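You operate a simulated robot arm through the tools that you are given. There is no shell and no other tool. Be economical: measure what you need, move in short steps, check, and stop when the job is done.

The job below is to be done with a simulated two-armed robot. You get a single attempt, and the scene is never put back.

## Task
Take the green polishing pad and leave it on the top of the drip shelf. Push the console drawer shut. Take the yellow cushion probe and leave it on the top of the store shelf. Take the black cushion probe and leave it on the clear end of the service shelf. Put the orange coarse stone on the clear spot on the low table. Put the grease brush on the filter with the blue band. Put the white cloth on top of the banded rim sample. The order is free. Set down upright: orange coarse stone.

The check looks at the end state, three seconds after you hand in, the way a careful person would. Anything else that was tipped, shoved, dropped, spilled or broken makes it a failure. Flat cloth is picked up by pressing the open fingertips on it (5 to 10 N) and closing them slowly along it; thin cloth reads only 2 to 8 mm in the jaws.

## Robot
Two 7-joint arms with two-finger parallel grippers on one trunk, on a base that drives. Base frame: it is fixed to the floor where the robot stands at the start and does not move with it; the origin is under the middle of the robot, x ahead of it, y to its left, z up; the surface under the hand at the start is at about z = 122. Units: cm, rad, N and s.
The left shoulder is at the start at [2, 13.8, 151.8], the right one opposite. With the tool pointing down near the work surface each hand reaches from about 16 to 50 cm from the robot's upright axis, wherever it stands, measured 20 degrees to its own side. Places, roughly: banded rim sample (30x10x5 cm) [-540, -60, 80]; black cushion probe [-175, 350, 100]; clear end of the service shelf (39x19 cm) [-84, 478, 90]; clear spot on the low table (15x13 cm) [-324, 390, 24]; console drawer [20, 220, 40]; filter with the blue band (17x12x2 cm) [-760, 390, 90]; grease brush (8x4x5 cm) [-500, 380, 70]; green polishing pad (8x5x5 cm) [50, 0, 120]; orange coarse stone [-250, 475, 100]; top of the drip shelf (87x17 cm) [-122, -38, 64]; top of the store shelf [30, 30, 90]; white cloth (9x5x4 cm) [-520, 380, 70]; yellow cushion probe [-150, 350, 100]. Payload 1.57 kg a hand.
The tool frame of a hand sits at the grasp point between the pads (the TCP): z along the fingers, y along the line on which they close. The tips reach 3 cm beyond it. The gripper opens to 8 cm. The fingers are 1.7 cm wide and 1.2 cm thick; the gripper's body (4 by 8.2 cm) begins 8 cm behind the TCP.
Orientation is that of the tool frame in the base frame, as a unit quaternion [x, y, z, w]. With the fingers straight down and closing along the base's y, the tool's x points along the base's -x, its y along +y and its z along -z.

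## Interface
- The arms move only by the tool jog_arm. It takes "left_commands", "right_commands" or both (then of equal length, played together; a hand with none holds still); each is a list of rows, each an object (a shift or turn left out is 0, a gripper value left out holds the last) with "travel": the shift along the tool's x, y, z in cm, a list of three; "dr": the turn, a rotation vector about the tool's x, y, z in rad, a list of three; "jaw": the opening, from 0 (shut) to 1 (fully open). In form: [{"travel": [tx, ty, tz], "dr": [ax, ay, az], "jaw": jaw}, ...]. A call has 1 to 12 rows; each row shifts and turns the commanded pose from where the row before left it, along the tool's axes as they then stand. A row lasts 0.2 s, in which the tool goes at most 5 cm and 0.15 rad; a call with a longer step from one row to the next is refused whole, and so is a gripper value outside its range. A pose out of reach is approached as far as the arm can. The call stops where the force on the tool passes 40 N (or 10 N more than at its start, if that is more) or the arm is blocked; 0.2 s more then pass. Each finger travels about 4.5 cm/s and halts on what it meets, pressing with about 43 N; the grip force reading is that of the motor and also rises with nothing between the fingers. The clock runs only during rows and for 0.2 s after the last one: add rows that do not move to give the fingers time. The reply holds the time, the measured pose of the TCP, the force on the tool along the base axes, the opening and the grip force, in the units named above and with some noise, with the torque about the TCP (base axes, N m) and any sound that the robot's microphone picked up, and new pictures: "show" is both (left out), scene, wrist or none (wrist: the cameras of the hands that moved).
- Cameras (640 x 400 px; columns grow to the right, rows downward): "scene" is now at [16.82, 4.59, 139.93]; the picture's right is [0.57, -0.82, 0.00], its down [-0.38, -0.26, -0.89] and it looks along [0.73, 0.50, -0.46] (base axes); focal length 214 px, centre (320, 200). "left" rides on the left gripper at [7.2, 0.7, -12.2] in its tool frame; the picture's right is [-0.09, 1.00, 0.00], its down [-0.84, -0.08, -0.54] and it looks along [-0.54, -0.05, 0.84] (tool axes); focal length 238 px, centre (320, 200). "right" rides on the right gripper at [7.2, -0.7, -12.2] in its tool frame; the picture's right is [0.09, 1.00, 0.00], its down [-0.84, 0.08, -0.54] and it looks along [-0.54, 0.05, 0.84] (tool axes); focal length 238 px, centre (320, 200). There is no depth. A picture from a camera that has moved, and an enlarged one, comes with that camera's place and axes in the base frame and with its lens. The place of the scene camera against the robot may be out by one fixed shift of up to 1.8 cm in any direction.
- slide_trunk(by): slides the trunk up (or, below 0, down) by that many cm; the arms and the scene camera ride with it, the base frame stays. It gives what a move gives, with no picture.
- base_move(legs): drives the robot by 1 to 6 legs, each [ahead, left, turn to the left] in cm, cm and rad, along the robot's own axes; the way and the turn of a leg run together, so that a leg with both is an arc; at most 150 cm and 3.142 rad a leg. The arms and the cameras ride along, it lands a little off, and it stops where it bumps. It gives what a move gives, and a new picture of the scene camera.
- turn_head(pan, tilt): turns the head with the scene camera to pan (to the left, within 1.047 rad either way) and tilt (down, from -0.506 to 1.204), counted from straight ahead of the robot. It gives what a move gives, and a new picture of the scene camera.
- close_up(camera, box): a new picture of the part [left, top, right, bottom] of that camera's present view, enlarged. No time passes.
- job_done(): hands the job in; it is judged then, once.

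Work in short steps. Places have to be worked out from the pictures, the camera data and where the tool is seen: move nearer, look again, correct. Check each grasp and each placing, and mend what went wrong. You have 196 turns and 260 pictures in all, those below and enlarged ones among them. Open the grippers and draw the arms clear of the work before you hand the job in, unless the task says otherwise; then end with one line.

The tools are called after "Emit:" by a JSON object that holds its "op" and its "data". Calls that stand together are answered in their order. jog_arm: Moves the arms, as the interface text tells. Its arguments: {"type":"object","properties":{"left_commands":{"type":"array","items":{"type":"object","properties":{"travel":{"type":"array","items":{"type":"number"}},"dr":{"type":"array","items":{"type":"number"}},"jaw":{"type":"number"}}}},"right_commands":{"type":"array","items":{"type":"object","properties":{"travel":{"type":"array","items":{"type":"number"}},"dr":{"type":"array","items":{"type":"number"}},"jaw":{"type":"number"}}}},"show":{"type":"string","enum":["both","scene","wrist","none"]}},"required":[]} The other tools are called the same way: slide_trunk (by) slides the trunk up or down; base_move (legs) drives the base; turn_head (pan, tilt) turns the head that bears the scene camera; close_up (camera, box) takes an enlarged picture of a part of a camera's view; job_done () hands the job in.

At the start:

```text
t: 0.0
left_tool_pos: [26.36, 36.38, 142.97]
left_orientation: [-0.029, 0.995, -0.095, -0.003]
left_contact_force: [-0.2, 0.3, -0.3]
left_ft_torque: [0.02, 0.01, -0.02]
left_gripper_width: 8.02
left_gripper_force: 0.1
right_tool_pos: [32.22, 6.65, 140.67]
right_orientation: [-0.001, 0.988, 0.001, -0.155]
right_contact_force: [0.0, -0.5, -0.1]
right_ft_torque: [-0.01, 0.01, 0.04]
right_gripper_width: 8.0
right_gripper_force: 0.1
trunk travel left (down, up): [-89.3, 34.7]
robot x, y, heading: [0.19, -0.09, -0.004]
head pan, tilt: [0.604, 0.478]
```

scene: 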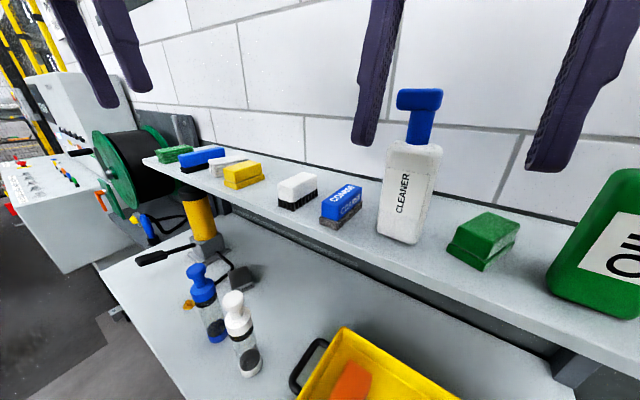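
right: 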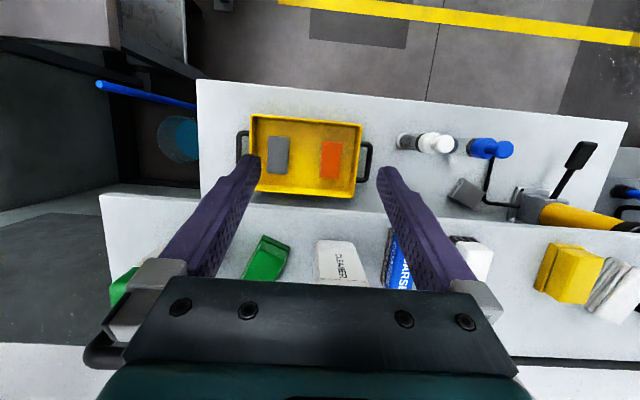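
left: 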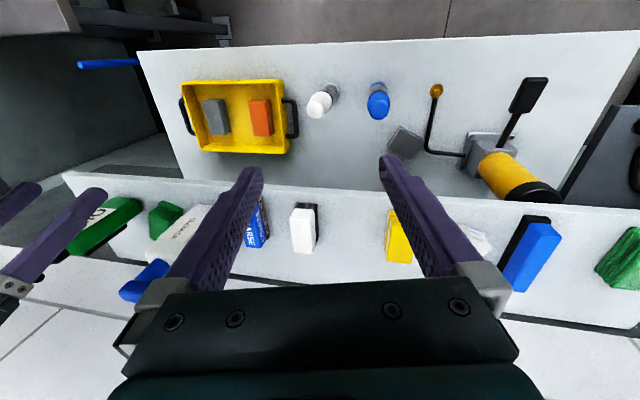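

The nearby green block on the shelf sits at about [45, 0, 124] by my ray. I'll take an enlarged look at it and at the far green item.

Emit:
{"op": "turn_head", "data": {"pan": 0, "tilt": 0.6}}

Emit:
{"op": "close_up", "data": {"camera": "right", "box": [200, 210, 360, 310]}}

```text
t: 1.0
left_tool_pos: [26.28, 36.47, 142.96]
left_orientation: [-0.031, 0.995, -0.096, -0.004]
left_contact_force: [0.1, 0.7, 0.2]
left_ft_torque: [0.0, -0.05, 0.01]
left_gripper_width: 8.0
left_gripper_force: 0.0
right_tool_pos: [32.12, 6.73, 140.53]
right_orientation: [-0.001, 0.988, 0.0, -0.156]
right_contact_force: [0.4, 0.2, 0.8]
right_ft_torque: [0.03, 0.0, -0.01]
right_gripper_width: 8.0
right_gripper_force: 0.0
trunk travel left (down, up): [-89.3, 34.7]
robot x, y, heading: [0.24, 0.2, -0.002]
head pan, tilt: [0.0, 0.6]
camera scene: at [18.13, -0.59, 138.84], right [0.0, -1.0, 0.0], down [-0.56, 0.0, -0.83], along [0.83, 0.0, -0.56], focal length 214 px, centre (320, 200)
```

scene: 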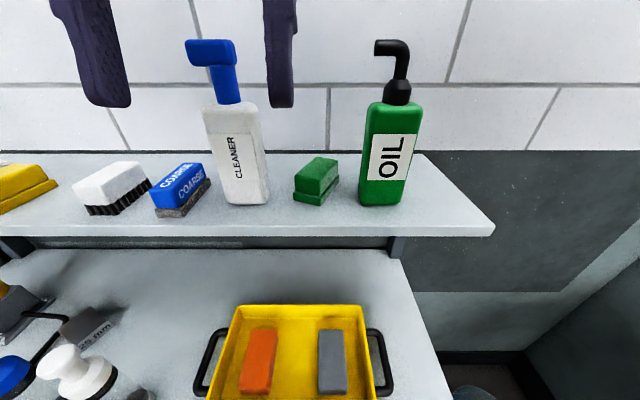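

```text
4.00 times, centred on (280, 260) of right
camera zoom: at [29.06, 5.92, 154.3], right [-0.09, 1.0, 0.03], down [0.96, 0.08, 0.26], along [0.26, 0.05, -0.97], focal length 953 px, centre (480, -40)
```

zoom: 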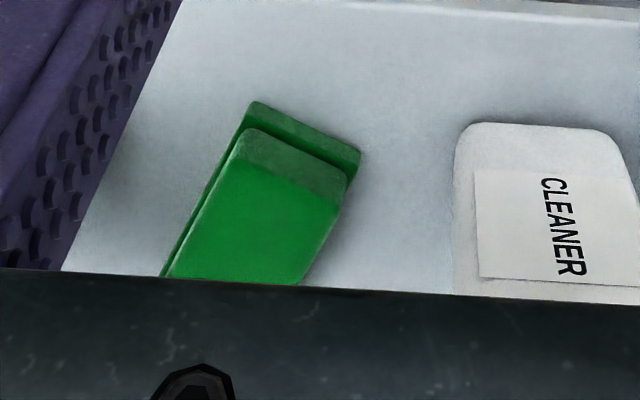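

The near pad lies at about [47.5, 0.5], long axis turned about −24°. I'll set the right tool upright, yaw it by 0.41 and move in front of the pad before going over it.

Emit:
{"op": "jog_arm", "data": {"right_commands": [{"dr": [0, -0.104, 0], "jaw": 0.82}, {"dr": [0, -0.104, 0]}, {"dr": [0, -0.104, 0]}, {"dr": [0, 0, 0.137]}, {"dr": [0, 0, 0.137]}, {"dr": [0, 0, 0.137]}, {"travel": [-1.2, -2.5, 0]}, {"travel": [-1.2, -2.5, 0]}, {"travel": [-1, -0.5, 0]}, {}], "show": "both"}}

```text
t: 3.4
left_tool_pos: [26.22, 36.38, 142.98]
left_orientation: [-0.03, 0.995, -0.097, -0.003]
left_contact_force: [-0.1, 0.5, 0.5]
left_ft_torque: [-0.01, 0.03, 0.01]
left_gripper_width: 7.98
left_gripper_force: 0.1
right_tool_pos: [31.81, 0.56, 137.86]
right_orientation: [0.193, 0.98, -0.016, -0.035]
right_contact_force: [-0.3, 0.2, 0.6]
right_ft_torque: [0.01, -0.02, -0.01]
right_gripper_width: 6.57
right_gripper_force: 0.1
trunk travel left (down, up): [-89.3, 34.7]
robot x, y, heading: [-0.65, 0.1, -0.001]
head pan, tilt: [0.0, 0.6]
stopped in row 10 (right hand): the arm was blocked; the commanded pose is now the measured one
camera scene: at [18.13, -0.6, 138.83], right [0.0, -1.0, 0.0], down [-0.56, 0.0, -0.83], along [0.83, 0.0, -0.56], focal length 214 px, centre (320, 200)
camera right: at [25.81, 2.81, 150.43], right [0.29, 0.96, -0.04], down [0.84, -0.24, 0.48], along [0.45, -0.18, -0.87], focal length 238 px, centre (320, 200)
```

scene: 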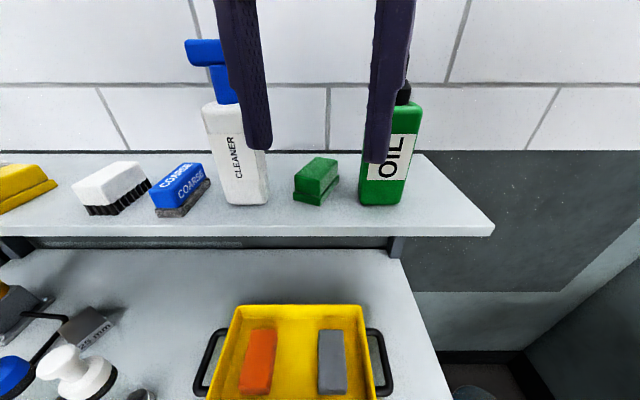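
right: 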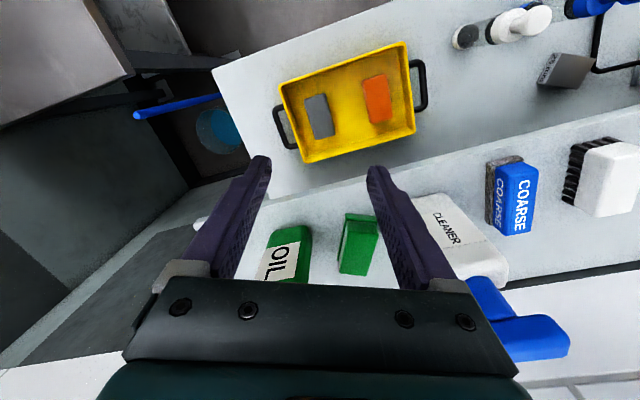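

The arm stopped close in (probably a joint-limit spot) but the pose is nearly right and the yaw matches the pad. I'll go forward over the pad at a safe height.

Emit:
{"op": "jog_arm", "data": {"right_commands": [{"travel": [-2.9, 1.17, 0]}, {"travel": [-2.9, 1.17, 0]}, {"travel": [-2.9, 1.17, 0], "dr": [0, -0.07, 0]}, {"travel": [-2.9, 1.17, 1]}, {"travel": [-2.9, 1.17, 2]}, {"travel": [0, 0, 2]}, {}], "show": "both"}}

```text
t: 5.0
left_tool_pos: [26.28, 36.4, 142.97]
left_orientation: [-0.03, 0.995, -0.096, -0.004]
left_contact_force: [0.0, 0.3, 0.4]
left_ft_torque: [0.01, 0.02, 0.02]
left_gripper_width: 7.97
left_gripper_force: 0.0
right_tool_pos: [42.92, -0.94, 132.89]
right_orientation: [0.193, 0.981, -0.023, 0.001]
right_contact_force: [0.2, -0.2, 0.6]
right_ft_torque: [-0.02, 0.01, -0.01]
right_gripper_width: 6.58
right_gripper_force: 0.2
right hand out of reach, approached as far as the arm can: row 4, 5
trunk travel left (down, up): [-89.3, 34.7]
robot x, y, heading: [0.03, 0.22, -0.002]
head pan, tilt: [0.0, 0.6]
camera scene: at [18.13, -0.6, 138.84], right [0.0, -1.0, 0.0], down [-0.56, 0.0, -0.83], along [0.83, 0.0, -0.56], focal length 214 px, centre (320, 200)
camera right: at [36.12, 1.61, 145.02], right [0.29, 0.96, -0.04], down [0.81, -0.22, 0.55], along [0.51, -0.2, -0.84], focal length 238 px, centre (320, 200)
```

scene: 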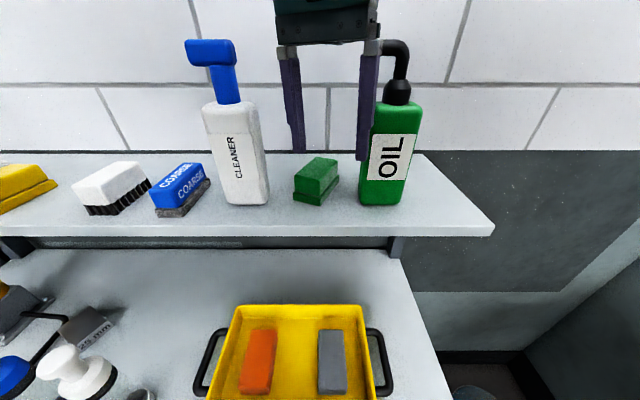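
right: 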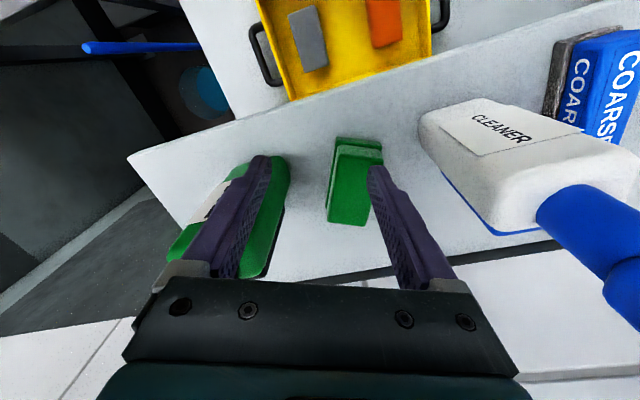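

The straight-down pose runs out of reach at x≈43; the pad centre is [47.4, 0.6]. I'll shift sideways first, then tilt the fingers forward 0.4 rad, which pulls the wrist back and gains reach.

Emit:
{"op": "jog_arm", "data": {"right_commands": [{"travel": [0, 1.5, 0]}, {"travel": [0, 1.5, 0]}, {"dr": [0, -0.135, 0]}, {"dr": [0, -0.135, 0]}, {"dr": [0, -0.135, 0]}, {"travel": [-1.5, 0, 1.2]}, {"travel": [-1.4, 0, 1.4]}, {}], "show": "both"}}

```text
t: 6.8
left_tool_pos: [26.2, 36.35, 142.84]
left_orientation: [-0.03, 0.995, -0.096, -0.003]
left_contact_force: [-0.1, 0.3, -0.4]
left_ft_torque: [0.01, 0.01, -0.01]
left_gripper_width: 7.98
left_gripper_force: 0.1
right_tool_pos: [46.41, -1.37, 131.71]
right_orientation: [0.184, 0.961, -0.06, 0.198]
right_contact_force: [0.0, 1.0, -0.7]
right_ft_torque: [0.01, -0.04, -0.02]
right_gripper_width: 6.5
right_gripper_force: 0.2
right hand out of reach, approached as far as the arm can: row 1, 2
trunk travel left (down, up): [-89.3, 34.7]
robot x, y, heading: [-0.23, 0.16, 0.003]
head pan, tilt: [0.0, 0.6]
camera scene: at [18.13, -0.59, 138.83], right [0.0, -1.0, 0.0], down [-0.56, 0.0, -0.83], along [0.83, 0.0, -0.56], focal length 214 px, centre (320, 200)
camera right: at [35.65, 2.74, 139.86], right [0.3, 0.95, -0.08], down [0.55, -0.1, 0.83], along [0.78, -0.29, -0.55], focal length 238 px, centre (320, 200)
```

scene: 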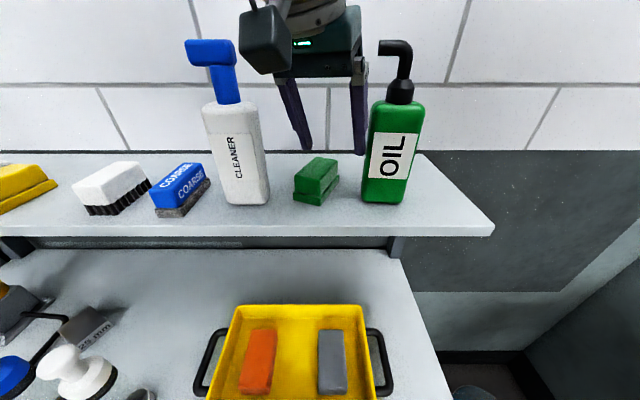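
right: 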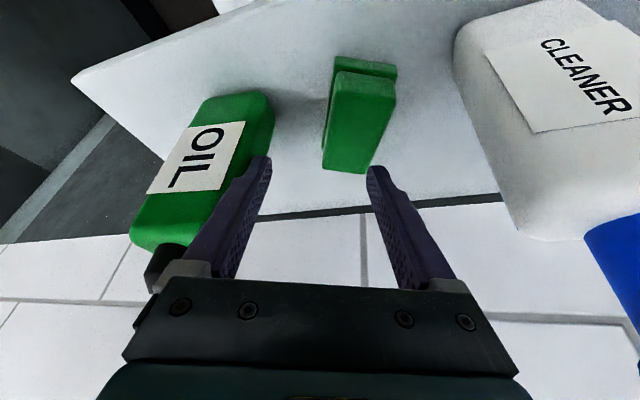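

The OIL bottle looks a hair to the right of where it was, so I keep clear of it: I shift +y 2.2 cm to centre on the pad, then descend part way.

Emit:
{"op": "jog_arm", "data": {"right_commands": [{"travel": [0, 1.1, 0]}, {"travel": [0, 1.1, 0]}, {"travel": [0.6, 0, 1.4]}, {"travel": [0.6, 0, 1.4]}, {}], "show": "both"}}

```text
t: 8.0
left_tool_pos: [26.26, 36.4, 142.95]
left_orientation: [-0.03, 0.995, -0.097, -0.003]
left_contact_force: [-0.8, 0.4, 1.1]
left_ft_torque: [0.04, 0.02, -0.01]
left_gripper_width: 8.0
left_gripper_force: 0.0
right_tool_pos: [47.12, 0.55, 128.56]
right_orientation: [0.184, 0.961, -0.06, 0.198]
right_contact_force: [-0.8, 0.5, -0.6]
right_ft_torque: [0.0, -0.03, 0.02]
right_gripper_width: 6.53
right_gripper_force: 0.0
trunk travel left (down, up): [-89.3, 34.7]
robot x, y, heading: [-0.28, 0.25, 0.003]
head pan, tilt: [0.0, 0.6]
camera scene: at [18.13, -0.6, 138.84], right [0.0, -1.0, 0.0], down [-0.56, 0.0, -0.83], along [0.83, 0.0, -0.56], focal length 214 px, centre (320, 200)
camera right: at [36.45, 4.63, 136.74], right [0.3, 0.95, -0.08], down [0.55, -0.1, 0.83], along [0.78, -0.29, -0.55], focal length 238 px, centre (320, 200)
```

scene: 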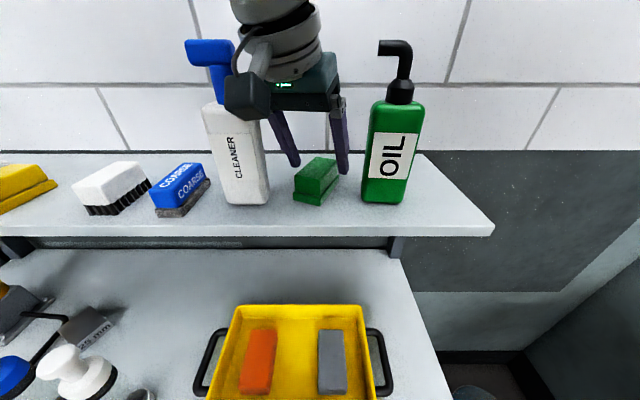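
right: 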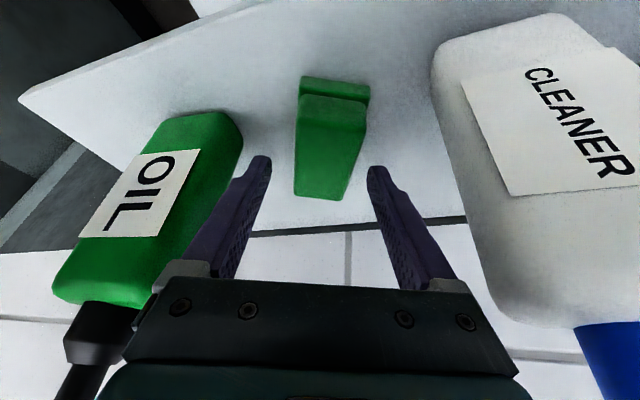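

The pad is centred between the tips. I go down 3.3 cm and close.

Emit:
{"op": "jog_arm", "data": {"right_commands": [{"travel": [0.6, 0, 1.5]}, {"travel": [0.6, 0, 1.5]}, {"jaw": 0.6}, {"jaw": 0.4}, {"jaw": 0.3}, {"jaw": 0.3}, {"jaw": 0.3}, {}, {}], "show": "both"}}

```text
t: 10.0
left_tool_pos: [26.26, 36.35, 143.05]
left_orientation: [-0.03, 0.995, -0.097, -0.004]
left_contact_force: [0.8, 1.1, 0.0]
left_ft_torque: [0.0, -0.02, 0.02]
left_gripper_width: 8.02
left_gripper_force: 0.1
right_tool_pos: [47.19, 0.5, 125.23]
right_orientation: [0.185, 0.961, -0.061, 0.198]
right_contact_force: [0.4, -0.6, 0.0]
right_ft_torque: [-0.03, -0.07, -0.05]
right_gripper_width: 4.39
right_gripper_force: 42.6
trunk travel left (down, up): [-89.3, 34.7]
robot x, y, heading: [-0.17, 0.39, -0.0]
head pan, tilt: [0.0, 0.6]
camera scene: at [18.14, -0.6, 138.84], right [0.0, -1.0, 0.0], down [-0.56, 0.0, -0.83], along [0.83, 0.0, -0.56], focal length 214 px, centre (320, 200)
camera right: at [36.46, 4.45, 133.51], right [0.3, 0.95, -0.08], down [0.55, -0.1, 0.83], along [0.78, -0.29, -0.55], focal length 238 px, centre (320, 200)
```

scene: 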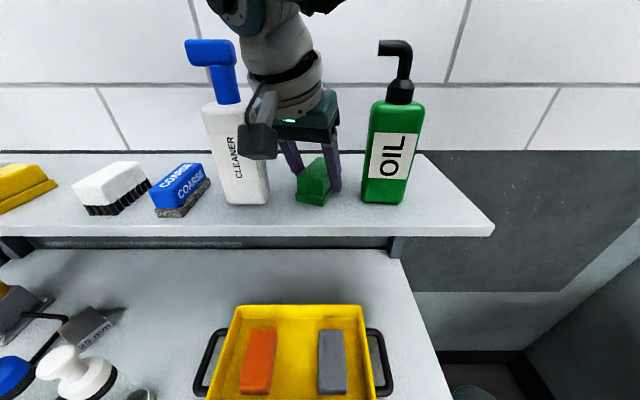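
right: 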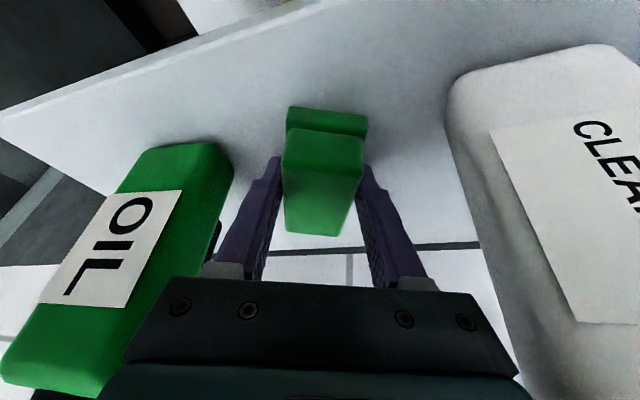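

Gripped at 4.4 cm. I lift straight up, then draw back toward the robot.

Emit:
{"op": "jog_arm", "data": {"right_commands": [{"travel": [-0.8, 0, -1.95]}, {"travel": [-1.6, 0, -3.9]}, {"travel": [-1.6, 0, -3.9]}, {"travel": [2.98, -1.33, -1.26]}, {"travel": [2.98, -1.33, -1.26]}, {"travel": [2.98, -1.33, -1.26]}, {"travel": [2.98, -1.33, -1.26]}, {}], "show": "scene"}}

```text
t: 11.5
left_tool_pos: [26.23, 36.37, 142.96]
left_orientation: [-0.031, 0.995, -0.097, -0.004]
left_contact_force: [-0.4, 0.0, -0.2]
left_ft_torque: [-0.01, 0.01, 0.01]
left_gripper_width: 8.0
left_gripper_force: 0.2
right_tool_pos: [32.56, 1.3, 131.31]
right_orientation: [0.178, 0.973, -0.074, 0.129]
right_contact_force: [-0.8, 0.2, -0.8]
right_ft_torque: [-0.03, 0.0, -0.01]
right_gripper_width: 4.43
right_gripper_force: 43.7
trunk travel left (down, up): [-89.3, 34.7]
robot x, y, heading: [0.15, -0.05, -0.002]
head pan, tilt: [0.0, 0.6]
stopped in row 7 (right hand): the arm was blocked; the commanded pose is now the measured one
camera scene: at [18.13, -0.6, 138.84], right [0.0, -1.0, 0.0], down [-0.56, 0.0, -0.83], along [0.83, 0.0, -0.56], focal length 214 px, centre (320, 200)
```

scene: 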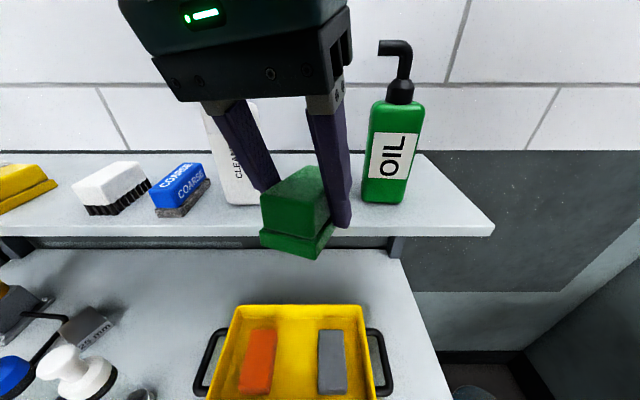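

Pad is in hand. I back off the counter and turn around in place to look at the drip shelf, with the head level-ish.

Emit:
{"op": "base_move", "data": {"legs": [[-35, 0, 0], [0, 0, 3.1]]}}

```text
t: 21.0
left_tool_pos: [-64.04, -34.44, 142.9]
left_orientation: [0.995, -0.006, 0.006, -0.097]
left_contact_force: [0.6, -0.8, 0.2]
left_ft_torque: [-0.02, -0.02, -0.02]
left_gripper_width: 8.02
left_gripper_force: 0.0
right_tool_pos: [-67.61, 1.19, 131.29]
right_orientation: [0.966, -0.214, -0.126, -0.078]
right_contact_force: [0.7, -0.1, -0.7]
right_ft_torque: [-0.01, -0.01, 0.03]
right_gripper_width: 4.38
right_gripper_force: 43.2
trunk travel left (down, up): [-89.3, 34.7]
robot x, y, heading: [-35.33, -0.36, 3.068]
head pan, tilt: [0.0, 0.6]
camera scene: at [-54.49, 0.81, 138.83], right [0.08, 1.0, 0.0], down [0.56, -0.04, -0.83], along [-0.82, 0.06, -0.56], focal length 214 px, centre (320, 200)
```

scene: 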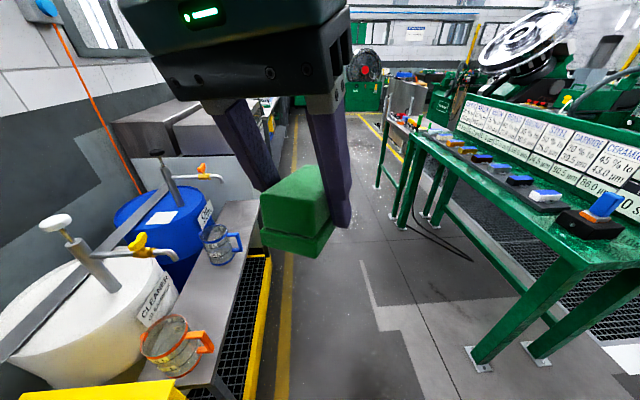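

The drip shelf is the grey ledge at left with two jugs at about x = −82 and −121; the clear stretch between is near x ≈ −100, y ≈ −38. I drive alongside and turn to face it.

Emit:
{"op": "base_move", "data": {"legs": [[56, 0, 0], [0, 0, 1.644]]}}

Emit:
{"op": "turn_head", "data": {"pan": -0.3, "tilt": 0.9}}

```text
t: 28.2
left_tool_pos: [-55.53, -22.53, 142.86]
left_orientation: [0.685, 0.722, -0.066, -0.072]
left_contact_force: [-0.2, 0.2, 0.4]
left_ft_torque: [-0.03, 0.02, -0.01]
left_gripper_width: 8.02
left_gripper_force: 0.1
right_tool_pos: [-90.72, -28.51, 131.26]
right_orientation: [0.816, 0.558, -0.143, 0.038]
right_contact_force: [1.1, -0.3, -0.2]
right_ft_torque: [0.02, 0.02, -0.01]
right_gripper_width: 4.38
right_gripper_force: 42.8
trunk travel left (down, up): [-89.3, 34.7]
robot x, y, heading: [-91.44, 3.94, -1.581]
head pan, tilt: [0.0, 0.6]
camera scene: at [-92.48, -15.31, 138.83], right [-1.0, 0.01, 0.0], down [0.0, 0.56, -0.83], along [-0.01, -0.83, -0.56], focal length 214 px, centre (320, 200)
```

scene: 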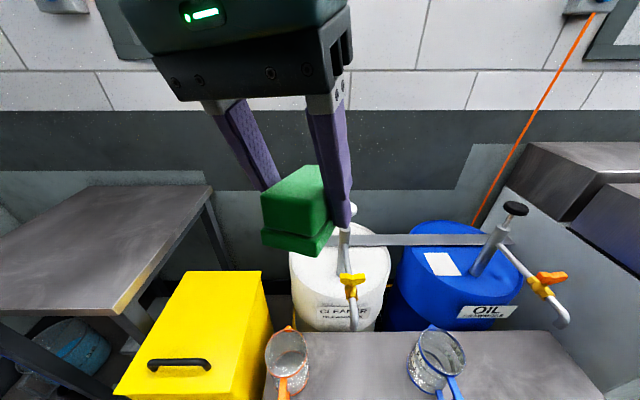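

```text
t: 29.0
left_tool_pos: [-55.35, -22.44, 142.98]
left_orientation: [0.684, 0.723, -0.066, -0.071]
left_contact_force: [0.6, -0.5, 0.7]
left_ft_torque: [-0.01, 0.01, -0.01]
left_gripper_width: 7.98
left_gripper_force: 0.0
right_tool_pos: [-90.5, -28.45, 131.41]
right_orientation: [0.816, 0.559, -0.143, 0.038]
right_contact_force: [0.1, -0.1, -0.6]
right_ft_torque: [0.01, -0.01, 0.0]
right_gripper_width: 4.39
right_gripper_force: 43.5
trunk travel left (down, up): [-89.3, 34.7]
robot x, y, heading: [-91.78, 4.22, -1.58]
head pan, tilt: [-0.3, 0.901]
camera scene: at [-94.69, -13.67, 136.36], right [-0.95, 0.3, 0.0], down [0.24, 0.75, -0.62], along [-0.19, -0.59, -0.78], focal length 214 px, centre (320, 200)
```

scene: 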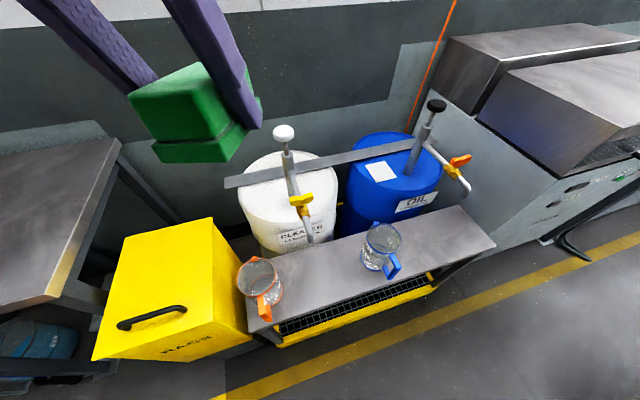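

The taps hang over x ≈ −100 and −150, jugs at −82 and −122, so I'll put the pad at about [−138, −38], between jug 2 and the oil tap. I shift the base right 38 cm.

Emit:
{"op": "base_move", "data": {"legs": [[0, -38, 0]]}}

Emit:
{"op": "slide_trunk", "data": {"by": -46}}

Emit:
{"op": "turn_head", "data": {"pan": -0.3, "tilt": 0.9}}

```text
t: 31.4
left_tool_pos: [-93.13, -22.18, 142.92]
left_orientation: [0.685, 0.722, -0.066, -0.07]
left_contact_force: [0.9, 0.6, 0.3]
left_ft_torque: [-0.01, 0.02, -0.04]
left_gripper_width: 8.0
left_gripper_force: 0.0
right_tool_pos: [-128.38, -28.22, 131.37]
right_orientation: [0.815, 0.56, -0.143, 0.039]
right_contact_force: [0.1, 0.1, -0.3]
right_ft_torque: [-0.02, 0.01, -0.01]
right_gripper_width: 4.38
right_gripper_force: 42.6
trunk travel left (down, up): [-89.3, 34.7]
robot x, y, heading: [-129.51, 4.48, -1.579]
head pan, tilt: [-0.3, 0.901]
camera scene: at [-132.43, -13.37, 136.36], right [-0.95, 0.3, 0.0], down [0.24, 0.75, -0.62], along [-0.19, -0.59, -0.78], focal length 214 px, centre (320, 200)
```

scene: 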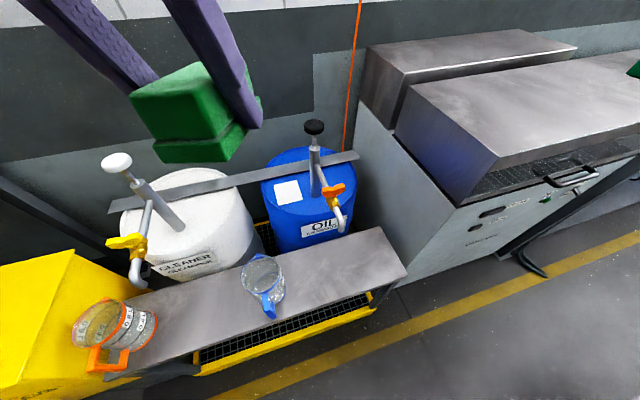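

```text
refused: -46 is not a number from -40 to 40
```

```text
t: 32.0
left_tool_pos: [-93.16, -22.16, 142.97]
left_orientation: [0.684, 0.723, -0.066, -0.07]
left_contact_force: [-1.1, -0.1, -0.9]
left_ft_torque: [0.02, 0.01, 0.0]
left_gripper_width: 7.99
left_gripper_force: 0.1
right_tool_pos: [-128.29, -28.3, 131.33]
right_orientation: [0.815, 0.56, -0.143, 0.039]
right_contact_force: [-0.2, 0.1, -0.8]
right_ft_torque: [0.0, -0.01, -0.04]
right_gripper_width: 4.39
right_gripper_force: 42.5
trunk travel left (down, up): [-89.3, 34.7]
robot x, y, heading: [-129.41, 4.46, -1.577]
head pan, tilt: [-0.3, 0.901]
camera scene: at [-132.43, -13.37, 136.36], right [-0.95, 0.3, 0.0], down [0.24, 0.75, -0.62], along [-0.19, -0.59, -0.78], focal length 214 px, centre (320, 200)
```

scene: 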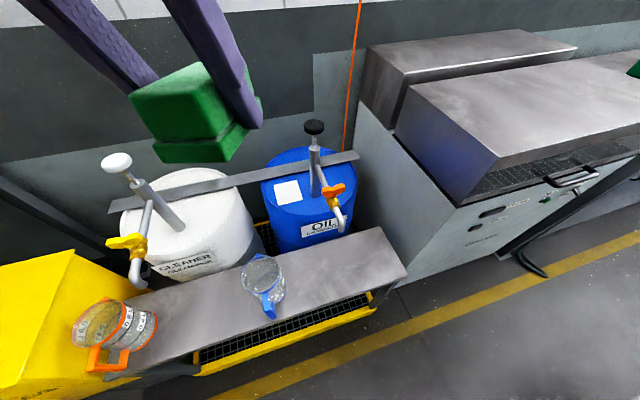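

The oil spout triangulates to [−146, −37, 92], so the right end at [−156, −38] has the most room. I shift another 18 cm right and lower the trunk.

Emit:
{"op": "base_move", "data": {"legs": [[0, -18, 0]]}}

Emit:
{"op": "slide_trunk", "data": {"by": -38}}

Emit:
{"op": "turn_head", "data": {"pan": -0.2, "tilt": 1.0}}

```text
t: 33.5
left_tool_pos: [-110.91, -22.01, 143.0]
left_orientation: [0.685, 0.722, -0.066, -0.07]
left_contact_force: [0.8, -0.7, 0.3]
left_ft_torque: [-0.01, 0.0, 0.0]
left_gripper_width: 7.97
left_gripper_force: 0.1
right_tool_pos: [-146.13, -27.97, 131.33]
right_orientation: [0.815, 0.561, -0.143, 0.039]
right_contact_force: [0.4, 0.0, 0.0]
right_ft_torque: [0.02, -0.01, -0.01]
right_gripper_width: 4.38
right_gripper_force: 43.0
trunk travel left (down, up): [-89.3, 34.7]
robot x, y, heading: [-147.01, 4.48, -1.58]
head pan, tilt: [-0.3, 0.901]
camera scene: at [-150.21, -13.24, 136.36], right [-0.95, 0.3, 0.0], down [0.24, 0.75, -0.62], along [-0.19, -0.59, -0.78], focal length 214 px, centre (320, 200)
```

scene: 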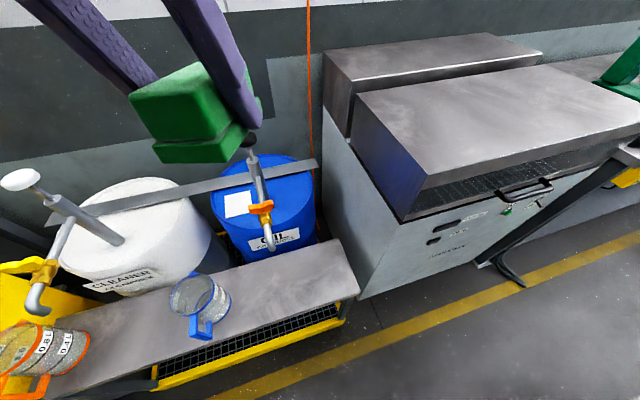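

```text
t: 37.2
left_tool_pos: [-111.02, -22.01, 104.96]
left_orientation: [0.685, 0.722, -0.066, -0.071]
left_contact_force: [0.4, 0.0, 0.7]
left_ft_torque: [0.01, 0.03, -0.02]
left_gripper_width: 7.99
left_gripper_force: 0.0
right_tool_pos: [-146.09, -27.97, 93.41]
right_orientation: [0.814, 0.561, -0.143, 0.039]
right_contact_force: [0.1, -0.4, -1.3]
right_ft_torque: [0.0, -0.02, 0.01]
right_gripper_width: 4.4
right_gripper_force: 42.7
trunk travel left (down, up): [-51.3, 72.7]
robot x, y, heading: [-147.36, 4.75, -1.579]
head pan, tilt: [-0.3, 0.901]
```

```text
t: 37.8
left_tool_pos: [-110.95, -21.98, 104.91]
left_orientation: [0.684, 0.723, -0.066, -0.071]
left_contact_force: [0.2, -1.0, -0.1]
left_ft_torque: [0.0, 0.05, 0.02]
left_gripper_width: 8.02
left_gripper_force: 0.2
right_tool_pos: [-146.07, -28.02, 93.3]
right_orientation: [0.815, 0.56, -0.144, 0.039]
right_contact_force: [-0.1, -0.3, 0.0]
right_ft_torque: [-0.01, 0.01, 0.02]
right_gripper_width: 4.42
right_gripper_force: 43.3
trunk travel left (down, up): [-51.3, 72.7]
robot x, y, heading: [-147.2, 4.24, -1.573]
head pan, tilt: [-0.201, 1.0]
camera scene: at [-149.37, -12.86, 97.64], right [-0.98, 0.21, 0.0], down [0.17, 0.82, -0.54], along [-0.11, -0.53, -0.84], focal length 214 px, centre (320, 200)
```

scene: 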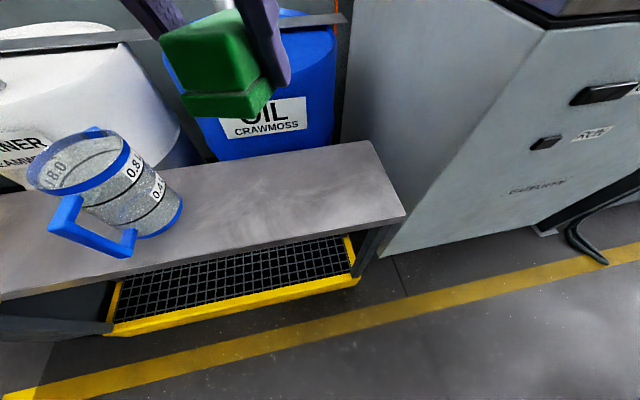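

The right end of the shelf is clear. I restore the pick-up tilt, shift the hand 10 cm right, and come forward and down to about 10 cm above the shelf.

Emit:
{"op": "jog_arm", "data": {"right_commands": [{"dr": [-0.045, -0.132, 0]}, {"travel": [-1.1, -3.08, 0.63]}, {"travel": [-1.1, -3.08, 0.63]}, {"travel": [-1.1, -3.08, 0.63]}, {"travel": [-0.52, 1.13, 4.55]}, {"travel": [-0.52, 1.13, 4.55]}, {"travel": [-0.52, 1.13, 4.55]}, {"travel": [-0.52, 1.13, 4.55]}, {}], "show": "scene"}}

```text
t: 38.3
left_tool_pos: [-110.89, -21.96, 104.97]
left_orientation: [0.684, 0.723, -0.065, -0.071]
left_contact_force: [-0.3, 0.4, 0.0]
left_ft_torque: [-0.05, -0.01, -0.01]
left_gripper_width: 8.0
left_gripper_force: 0.0
right_tool_pos: [-146.12, -27.97, 92.9]
right_orientation: [0.813, 0.552, -0.167, 0.084]
right_contact_force: [-2.9, -11.9, 17.4]
right_ft_torque: [3.56, -1.08, -0.07]
right_gripper_width: 4.4
right_gripper_force: 42.8
trunk travel left (down, up): [-51.3, 72.7]
robot x, y, heading: [-146.94, 4.39, -1.574]
head pan, tilt: [-0.201, 1.0]
stopped in row 2 (right hand): the force on the tool passed its limit at 73 N (the readings are from after the stop); the commanded pose is now the measured one
camera scene: at [-149.22, -12.7, 97.42], right [-0.98, 0.19, 0.0], down [0.16, 0.84, -0.51], along [-0.1, -0.5, -0.86], focal length 214 px, centre (320, 200)
```

scene: 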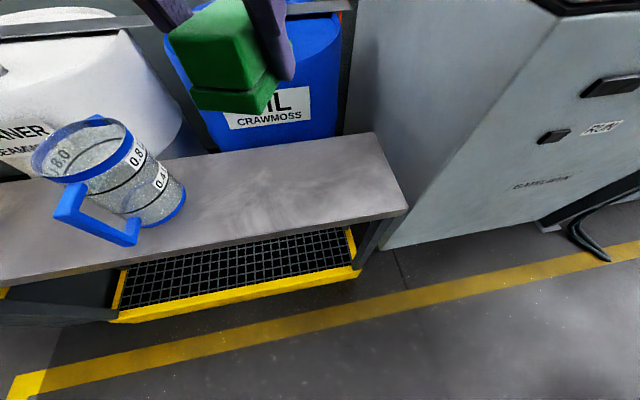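

The camera itself moved: my wrist was leaning on the robot's own head. I'll move forward and down away from the head first, then right and out.

Emit:
{"op": "jog_arm", "data": {"right_commands": [{"travel": [-1.376, 0.8, 1.573]}, {"travel": [0.77, 0.594, 4.51]}, {"travel": [-1.14, -4.12, 1.737]}, {"travel": [-1.14, -4.12, 1.737]}, {"travel": [-1.82, 0.445, 3.92]}, {"travel": [-1.95, 1.467, 3.92]}, {"dr": [0, -0.05, 0]}, {}], "show": "both"}}

```text
t: 40.1
left_tool_pos: [-110.91, -22.0, 104.96]
left_orientation: [0.684, 0.723, -0.066, -0.072]
left_contact_force: [0.3, -0.5, 0.5]
left_ft_torque: [0.0, 0.01, -0.01]
left_gripper_width: 7.98
left_gripper_force: 0.0
right_tool_pos: [-156.12, -37.51, 79.39]
right_orientation: [0.807, 0.55, -0.189, 0.098]
right_contact_force: [-0.3, -0.2, -0.2]
right_ft_torque: [0.03, -0.01, 0.01]
right_gripper_width: 4.4
right_gripper_force: 43.4
trunk travel left (down, up): [-51.3, 72.7]
robot x, y, heading: [-147.27, 4.26, -1.574]
head pan, tilt: [-0.201, 1.0]
camera scene: at [-149.37, -12.86, 97.63], right [-0.98, 0.21, 0.0], down [0.17, 0.82, -0.54], along [-0.11, -0.53, -0.84], focal length 214 px, centre (320, 200)
camera right: at [-151.96, -26.73, 87.39], right [0.95, -0.3, -0.09], down [-0.09, -0.54, 0.83], along [-0.3, -0.79, -0.54], focal length 238 px, centre (320, 200)
```

scene: 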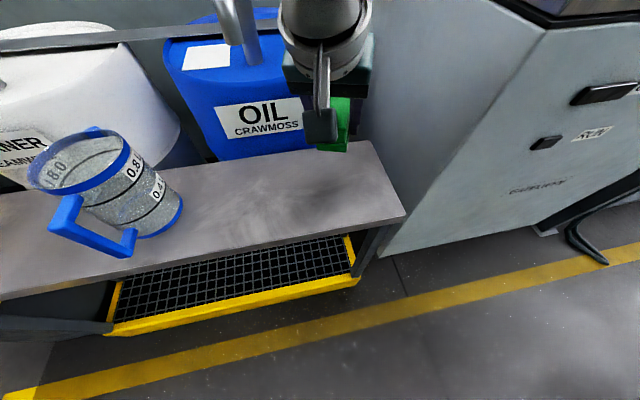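
right: 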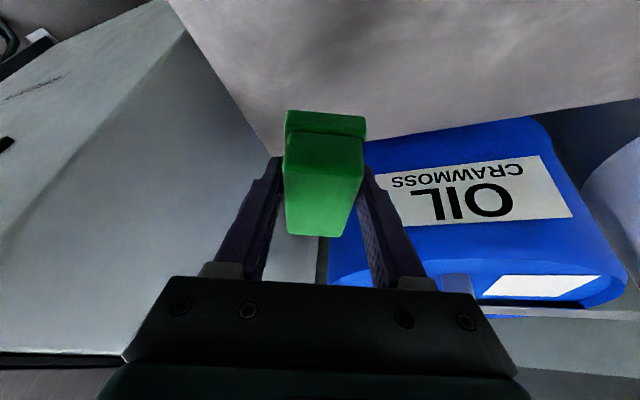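

Tilt now matches the pick pose, and the pad is over the shelf's right end. I descend 10.5 cm, then creep until a small contact force.

Emit:
{"op": "jog_arm", "data": {"right_commands": [{"travel": [1.41, 0.17, 3.17]}, {"travel": [1.41, 0.17, 3.17]}, {"travel": [1.41, 0.17, 3.17]}, {"travel": [0.12, 0.01, 0.27]}, {}], "show": "scene"}}

```text
t: 41.3
left_tool_pos: [-110.94, -22.0, 104.93]
left_orientation: [0.685, 0.722, -0.065, -0.072]
left_contact_force: [0.1, -0.9, -1.3]
left_ft_torque: [-0.01, 0.01, 0.02]
left_gripper_width: 8.01
left_gripper_force: 0.1
right_tool_pos: [-156.27, -37.41, 68.64]
right_orientation: [0.808, 0.55, -0.189, 0.097]
right_contact_force: [0.1, -0.7, -1.6]
right_ft_torque: [0.01, 0.01, 0.0]
right_gripper_width: 4.37
right_gripper_force: 42.6
trunk travel left (down, up): [-51.3, 72.7]
robot x, y, heading: [-147.4, 4.47, -1.576]
head pan, tilt: [-0.201, 1.0]
camera scene: at [-149.37, -12.86, 97.63], right [-0.98, 0.21, 0.0], down [0.17, 0.82, -0.54], along [-0.11, -0.53, -0.84], focal length 214 px, centre (320, 200)
```

scene: 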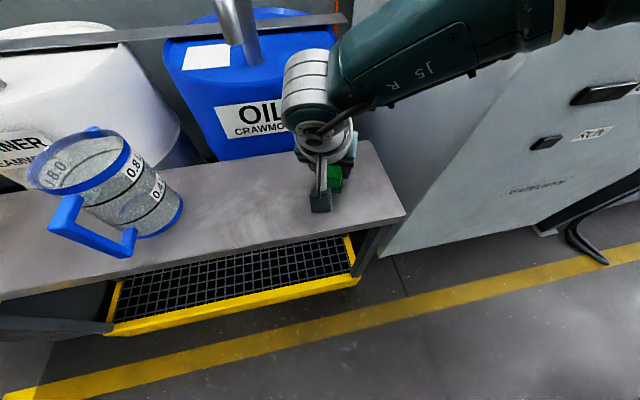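

Still about 1 cm up and no contact; I creep down in small steps.

Emit:
{"op": "jog_arm", "data": {"right_commands": [{"travel": [0.16, 0.02, 0.36]}, {"travel": [0.16, 0.02, 0.36]}, {"travel": [0.1, 0.01, 0.22]}, {"travel": [0.06, 0.01, 0.14]}, {}], "show": "none"}}

```text
t: 42.5
left_tool_pos: [-110.89, -21.95, 104.98]
left_orientation: [0.685, 0.722, -0.066, -0.071]
left_contact_force: [-0.3, -0.2, 0.2]
left_ft_torque: [0.0, -0.04, -0.02]
left_gripper_width: 8.0
left_gripper_force: 0.0
right_tool_pos: [-156.19, -37.47, 67.43]
right_orientation: [0.807, 0.55, -0.19, 0.097]
right_contact_force: [-0.2, -1.1, -1.2]
right_ft_torque: [0.04, -0.01, 0.02]
right_gripper_width: 4.4
right_gripper_force: 43.4
trunk travel left (down, up): [-51.3, 72.7]
robot x, y, heading: [-147.29, 4.59, -1.575]
head pan, tilt: [-0.201, 1.0]
```

Emit:
{"op": "jog_arm", "data": {"right_commands": [{"travel": [0.08, 0.01, 0.18]}, {"travel": [0.08, 0.01, 0.18]}, {}], "show": "wrist"}}

```text
t: 43.3
left_tool_pos: [-110.95, -22.13, 105.08]
left_orientation: [0.685, 0.722, -0.066, -0.071]
left_contact_force: [-0.9, -0.1, -1.0]
left_ft_torque: [-0.01, 0.02, -0.01]
left_gripper_width: 7.99
left_gripper_force: 0.1
right_tool_pos: [-156.21, -37.8, 67.22]
right_orientation: [0.807, 0.55, -0.191, 0.098]
right_contact_force: [-0.1, 9.9, 32.2]
right_ft_torque: [0.07, -0.6, 0.04]
right_gripper_width: 4.39
right_gripper_force: 43.3
trunk travel left (down, up): [-51.3, 72.7]
robot x, y, heading: [-147.1, 4.52, -1.576]
head pan, tilt: [-0.201, 1.0]
camera right: at [-152.04, -26.92, 75.27], right [0.95, -0.3, -0.09], down [-0.09, -0.54, 0.84], along [-0.3, -0.79, -0.54], focal length 238 px, centre (320, 200)
```

right: 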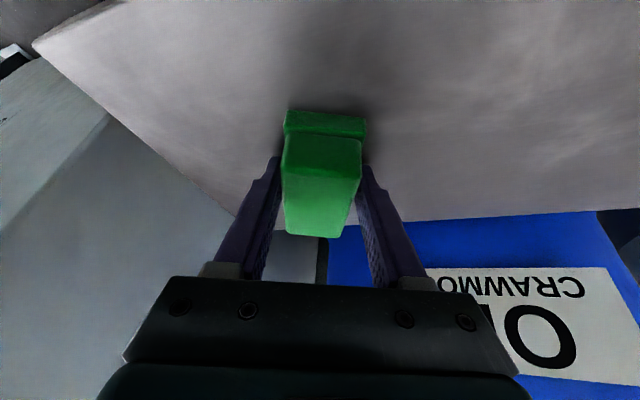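

Contact at 32 N, so the pad is on the shelf. I ease up slightly, open, and back straight up.

Emit:
{"op": "jog_arm", "data": {"right_commands": [{"travel": [-0.06, 0, -0.13]}, {"jaw": 0.7}, {"jaw": 0.8}, {}, {"travel": [-0.8, -0.1, -1.8]}, {"travel": [-1.61, -0.2, -3.63]}, {"travel": [-1.61, -0.2, -3.63]}, {}], "show": "both"}}

```text
t: 45.1
left_tool_pos: [-110.87, -22.08, 105.04]
left_orientation: [0.684, 0.723, -0.066, -0.072]
left_contact_force: [0.5, 0.0, 0.4]
left_ft_torque: [-0.01, 0.03, -0.02]
left_gripper_width: 7.99
left_gripper_force: 0.0
right_tool_pos: [-156.05, -37.6, 77.17]
right_orientation: [0.808, 0.55, -0.19, 0.098]
right_contact_force: [0.1, -0.4, -0.2]
right_ft_torque: [-0.01, 0.02, -0.02]
right_gripper_width: 6.38
right_gripper_force: 0.0
trunk travel left (down, up): [-51.3, 72.7]
robot x, y, heading: [-147.05, 4.59, -1.579]
head pan, tilt: [-0.201, 1.0]
camera scene: at [-149.36, -12.86, 97.63], right [-0.98, 0.21, 0.0], down [0.17, 0.82, -0.54], along [-0.11, -0.53, -0.84], focal length 214 px, centre (320, 200)
camera right: at [-151.97, -26.84, 85.29], right [0.95, -0.3, -0.09], down [-0.09, -0.54, 0.83], along [-0.3, -0.79, -0.54], focal length 238 px, centre (320, 200)
```

scene: 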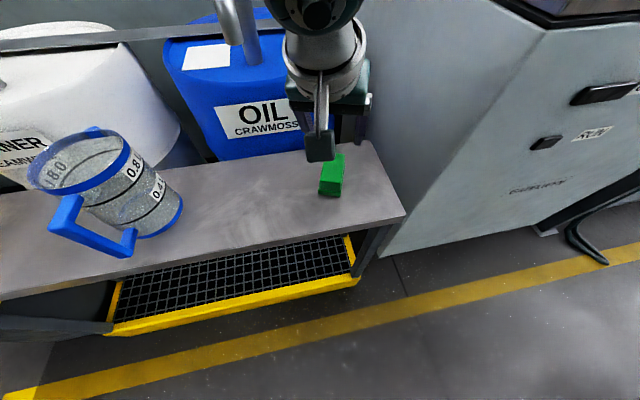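
right: 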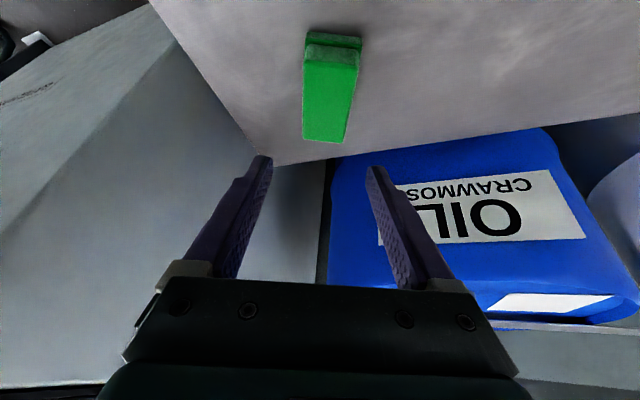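

The pad stands well on the drip shelf. I back away, raise the trunk, and turn toward +y to view the way to the probes.

Emit:
{"op": "base_move", "data": {"legs": [[-26, 0, 0]]}}

Emit:
{"op": "slide_trunk", "data": {"by": 38}}

Emit:
{"op": "turn_head", "data": {"pan": 0, "tilt": 0.35}}

Emit:
{"op": "base_move", "data": {"legs": [[0, 0, 3.14]]}}

```text
t: 46.9
left_tool_pos: [-110.88, 3.94, 104.93]
left_orientation: [0.685, 0.722, -0.065, -0.072]
left_contact_force: [0.0, 1.2, 0.7]
left_ft_torque: [-0.01, 0.03, -0.01]
left_gripper_width: 7.99
left_gripper_force: 0.0
right_tool_pos: [-156.05, -11.64, 77.1]
right_orientation: [0.808, 0.549, -0.189, 0.098]
right_contact_force: [-0.2, 0.6, -0.3]
right_ft_torque: [0.01, 0.02, 0.01]
right_gripper_width: 6.4
right_gripper_force: 0.0
trunk travel left (down, up): [-51.3, 72.7]
robot x, y, heading: [-146.82, 30.42, -1.576]
head pan, tilt: [-0.201, 1.0]
camera scene: at [-149.2, 13.06, 97.63], right [-0.98, 0.21, 0.0], down [0.17, 0.82, -0.54], along [-0.11, -0.53, -0.84], focal length 214 px, centre (320, 200)
```

scene: 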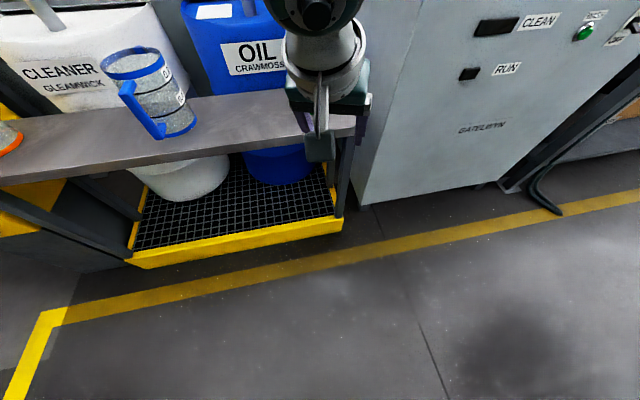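

```text
t: 50.6
left_tool_pos: [-110.73, 3.81, 142.86]
left_orientation: [0.685, 0.722, -0.065, -0.071]
left_contact_force: [-0.7, 0.6, 0.6]
left_ft_torque: [-0.01, 0.04, 0.02]
left_gripper_width: 8.02
left_gripper_force: 0.1
right_tool_pos: [-156.05, -11.76, 115.16]
right_orientation: [0.808, 0.55, -0.189, 0.098]
right_contact_force: [-0.7, -0.1, -0.7]
right_ft_torque: [0.01, -0.01, 0.02]
right_gripper_width: 6.38
right_gripper_force: 0.0
trunk travel left (down, up): [-89.3, 34.7]
robot x, y, heading: [-146.94, 30.56, -1.582]
head pan, tilt: [-0.201, 1.0]
```

```text
t: 51.6
left_tool_pos: [-110.75, 3.91, 142.93]
left_orientation: [0.685, 0.722, -0.066, -0.071]
left_contact_force: [0.6, -0.2, 0.9]
left_ft_torque: [-0.01, 0.01, 0.02]
left_gripper_width: 8.03
left_gripper_force: 0.1
right_tool_pos: [-155.99, -11.74, 115.22]
right_orientation: [0.808, 0.549, -0.19, 0.097]
right_contact_force: [-0.3, 0.5, -0.9]
right_ft_torque: [-0.01, -0.02, -0.01]
right_gripper_width: 6.4
right_gripper_force: 0.0
trunk travel left (down, up): [-89.3, 34.7]
robot x, y, heading: [-147.1, 30.11, -1.575]
head pan, tilt: [0.0, 0.351]
camera scene: at [-147.84, 10.55, 141.1], right [-1.0, 0.01, 0.0], down [0.0, 0.34, -0.94], along [-0.01, -0.94, -0.34], focal length 214 px, centre (320, 200)
```

scene: 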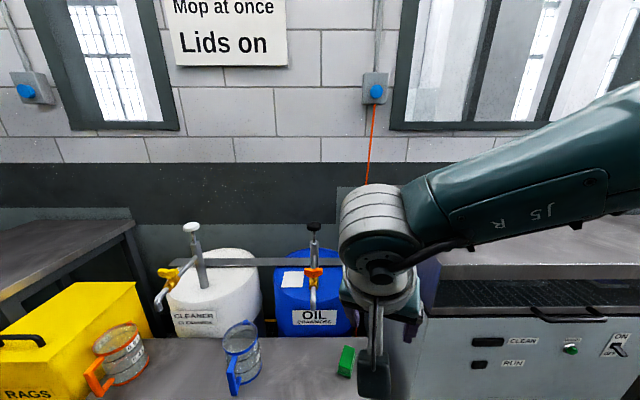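

```text
t: 59.4
left_tool_pos: [-183.67, 56.38, 143.04]
left_orientation: [0.729, -0.678, 0.071, -0.066]
left_contact_force: [0.1, 0.7, 0.0]
left_ft_torque: [0.01, -0.02, 0.01]
left_gripper_width: 8.01
left_gripper_force: 0.2
right_tool_pos: [-138.76, 72.87, 115.08]
right_orientation: [-0.557, 0.803, 0.099, 0.189]
right_contact_force: [0.5, 0.3, 0.4]
right_ft_torque: [0.0, 0.01, 0.0]
right_gripper_width: 6.41
right_gripper_force: 0.1
trunk travel left (down, up): [-89.3, 34.7]
robot x, y, heading: [-147.07, 30.23, 1.584]
head pan, tilt: [0.0, 0.351]
camera scene: at [-147.89, 49.14, 141.11], right [1.0, 0.01, 0.0], down [0.0, -0.34, -0.94], along [-0.01, 0.94, -0.34], focal length 214 px, centre (320, 200)
```

scene: 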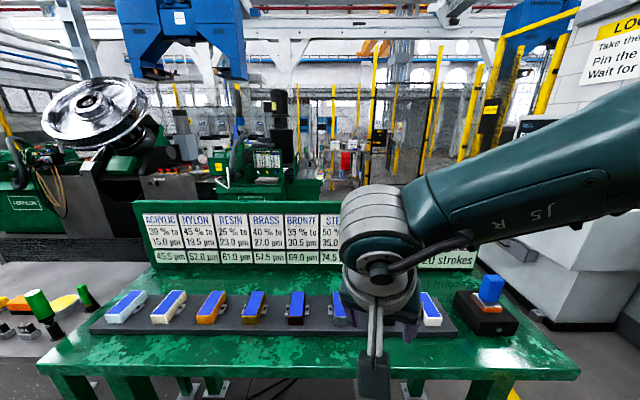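

The green bench blocks the straight way. I strafe right to about x = −55 to see the passage between bench and console.

Emit:
{"op": "base_move", "data": {"legs": [[0, -92, 0]]}}

```text
t: 64.3
left_tool_pos: [-91.48, 57.44, 142.93]
left_orientation: [0.73, -0.677, 0.07, -0.066]
left_contact_force: [0.7, 0.0, -0.4]
left_ft_torque: [-0.01, 0.03, -0.01]
left_gripper_width: 8.01
left_gripper_force: 0.1
right_tool_pos: [-46.68, 74.02, 115.19]
right_orientation: [-0.559, 0.801, 0.1, 0.188]
right_contact_force: [0.3, 0.5, 0.0]
right_ft_torque: [0.0, -0.01, 0.0]
right_gripper_width: 6.41
right_gripper_force: 0.0
trunk travel left (down, up): [-89.3, 34.7]
robot x, y, heading: [-54.73, 31.68, 1.585]
head pan, tilt: [0.0, 0.351]
camera scene: at [-55.65, 50.32, 141.11], right [1.0, 0.02, 0.0], down [0.01, -0.34, -0.94], along [-0.01, 0.94, -0.34], focal length 214 px, centre (320, 200)
```

scene: 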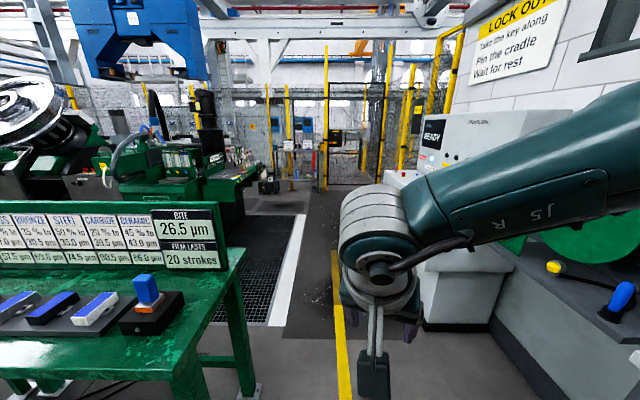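

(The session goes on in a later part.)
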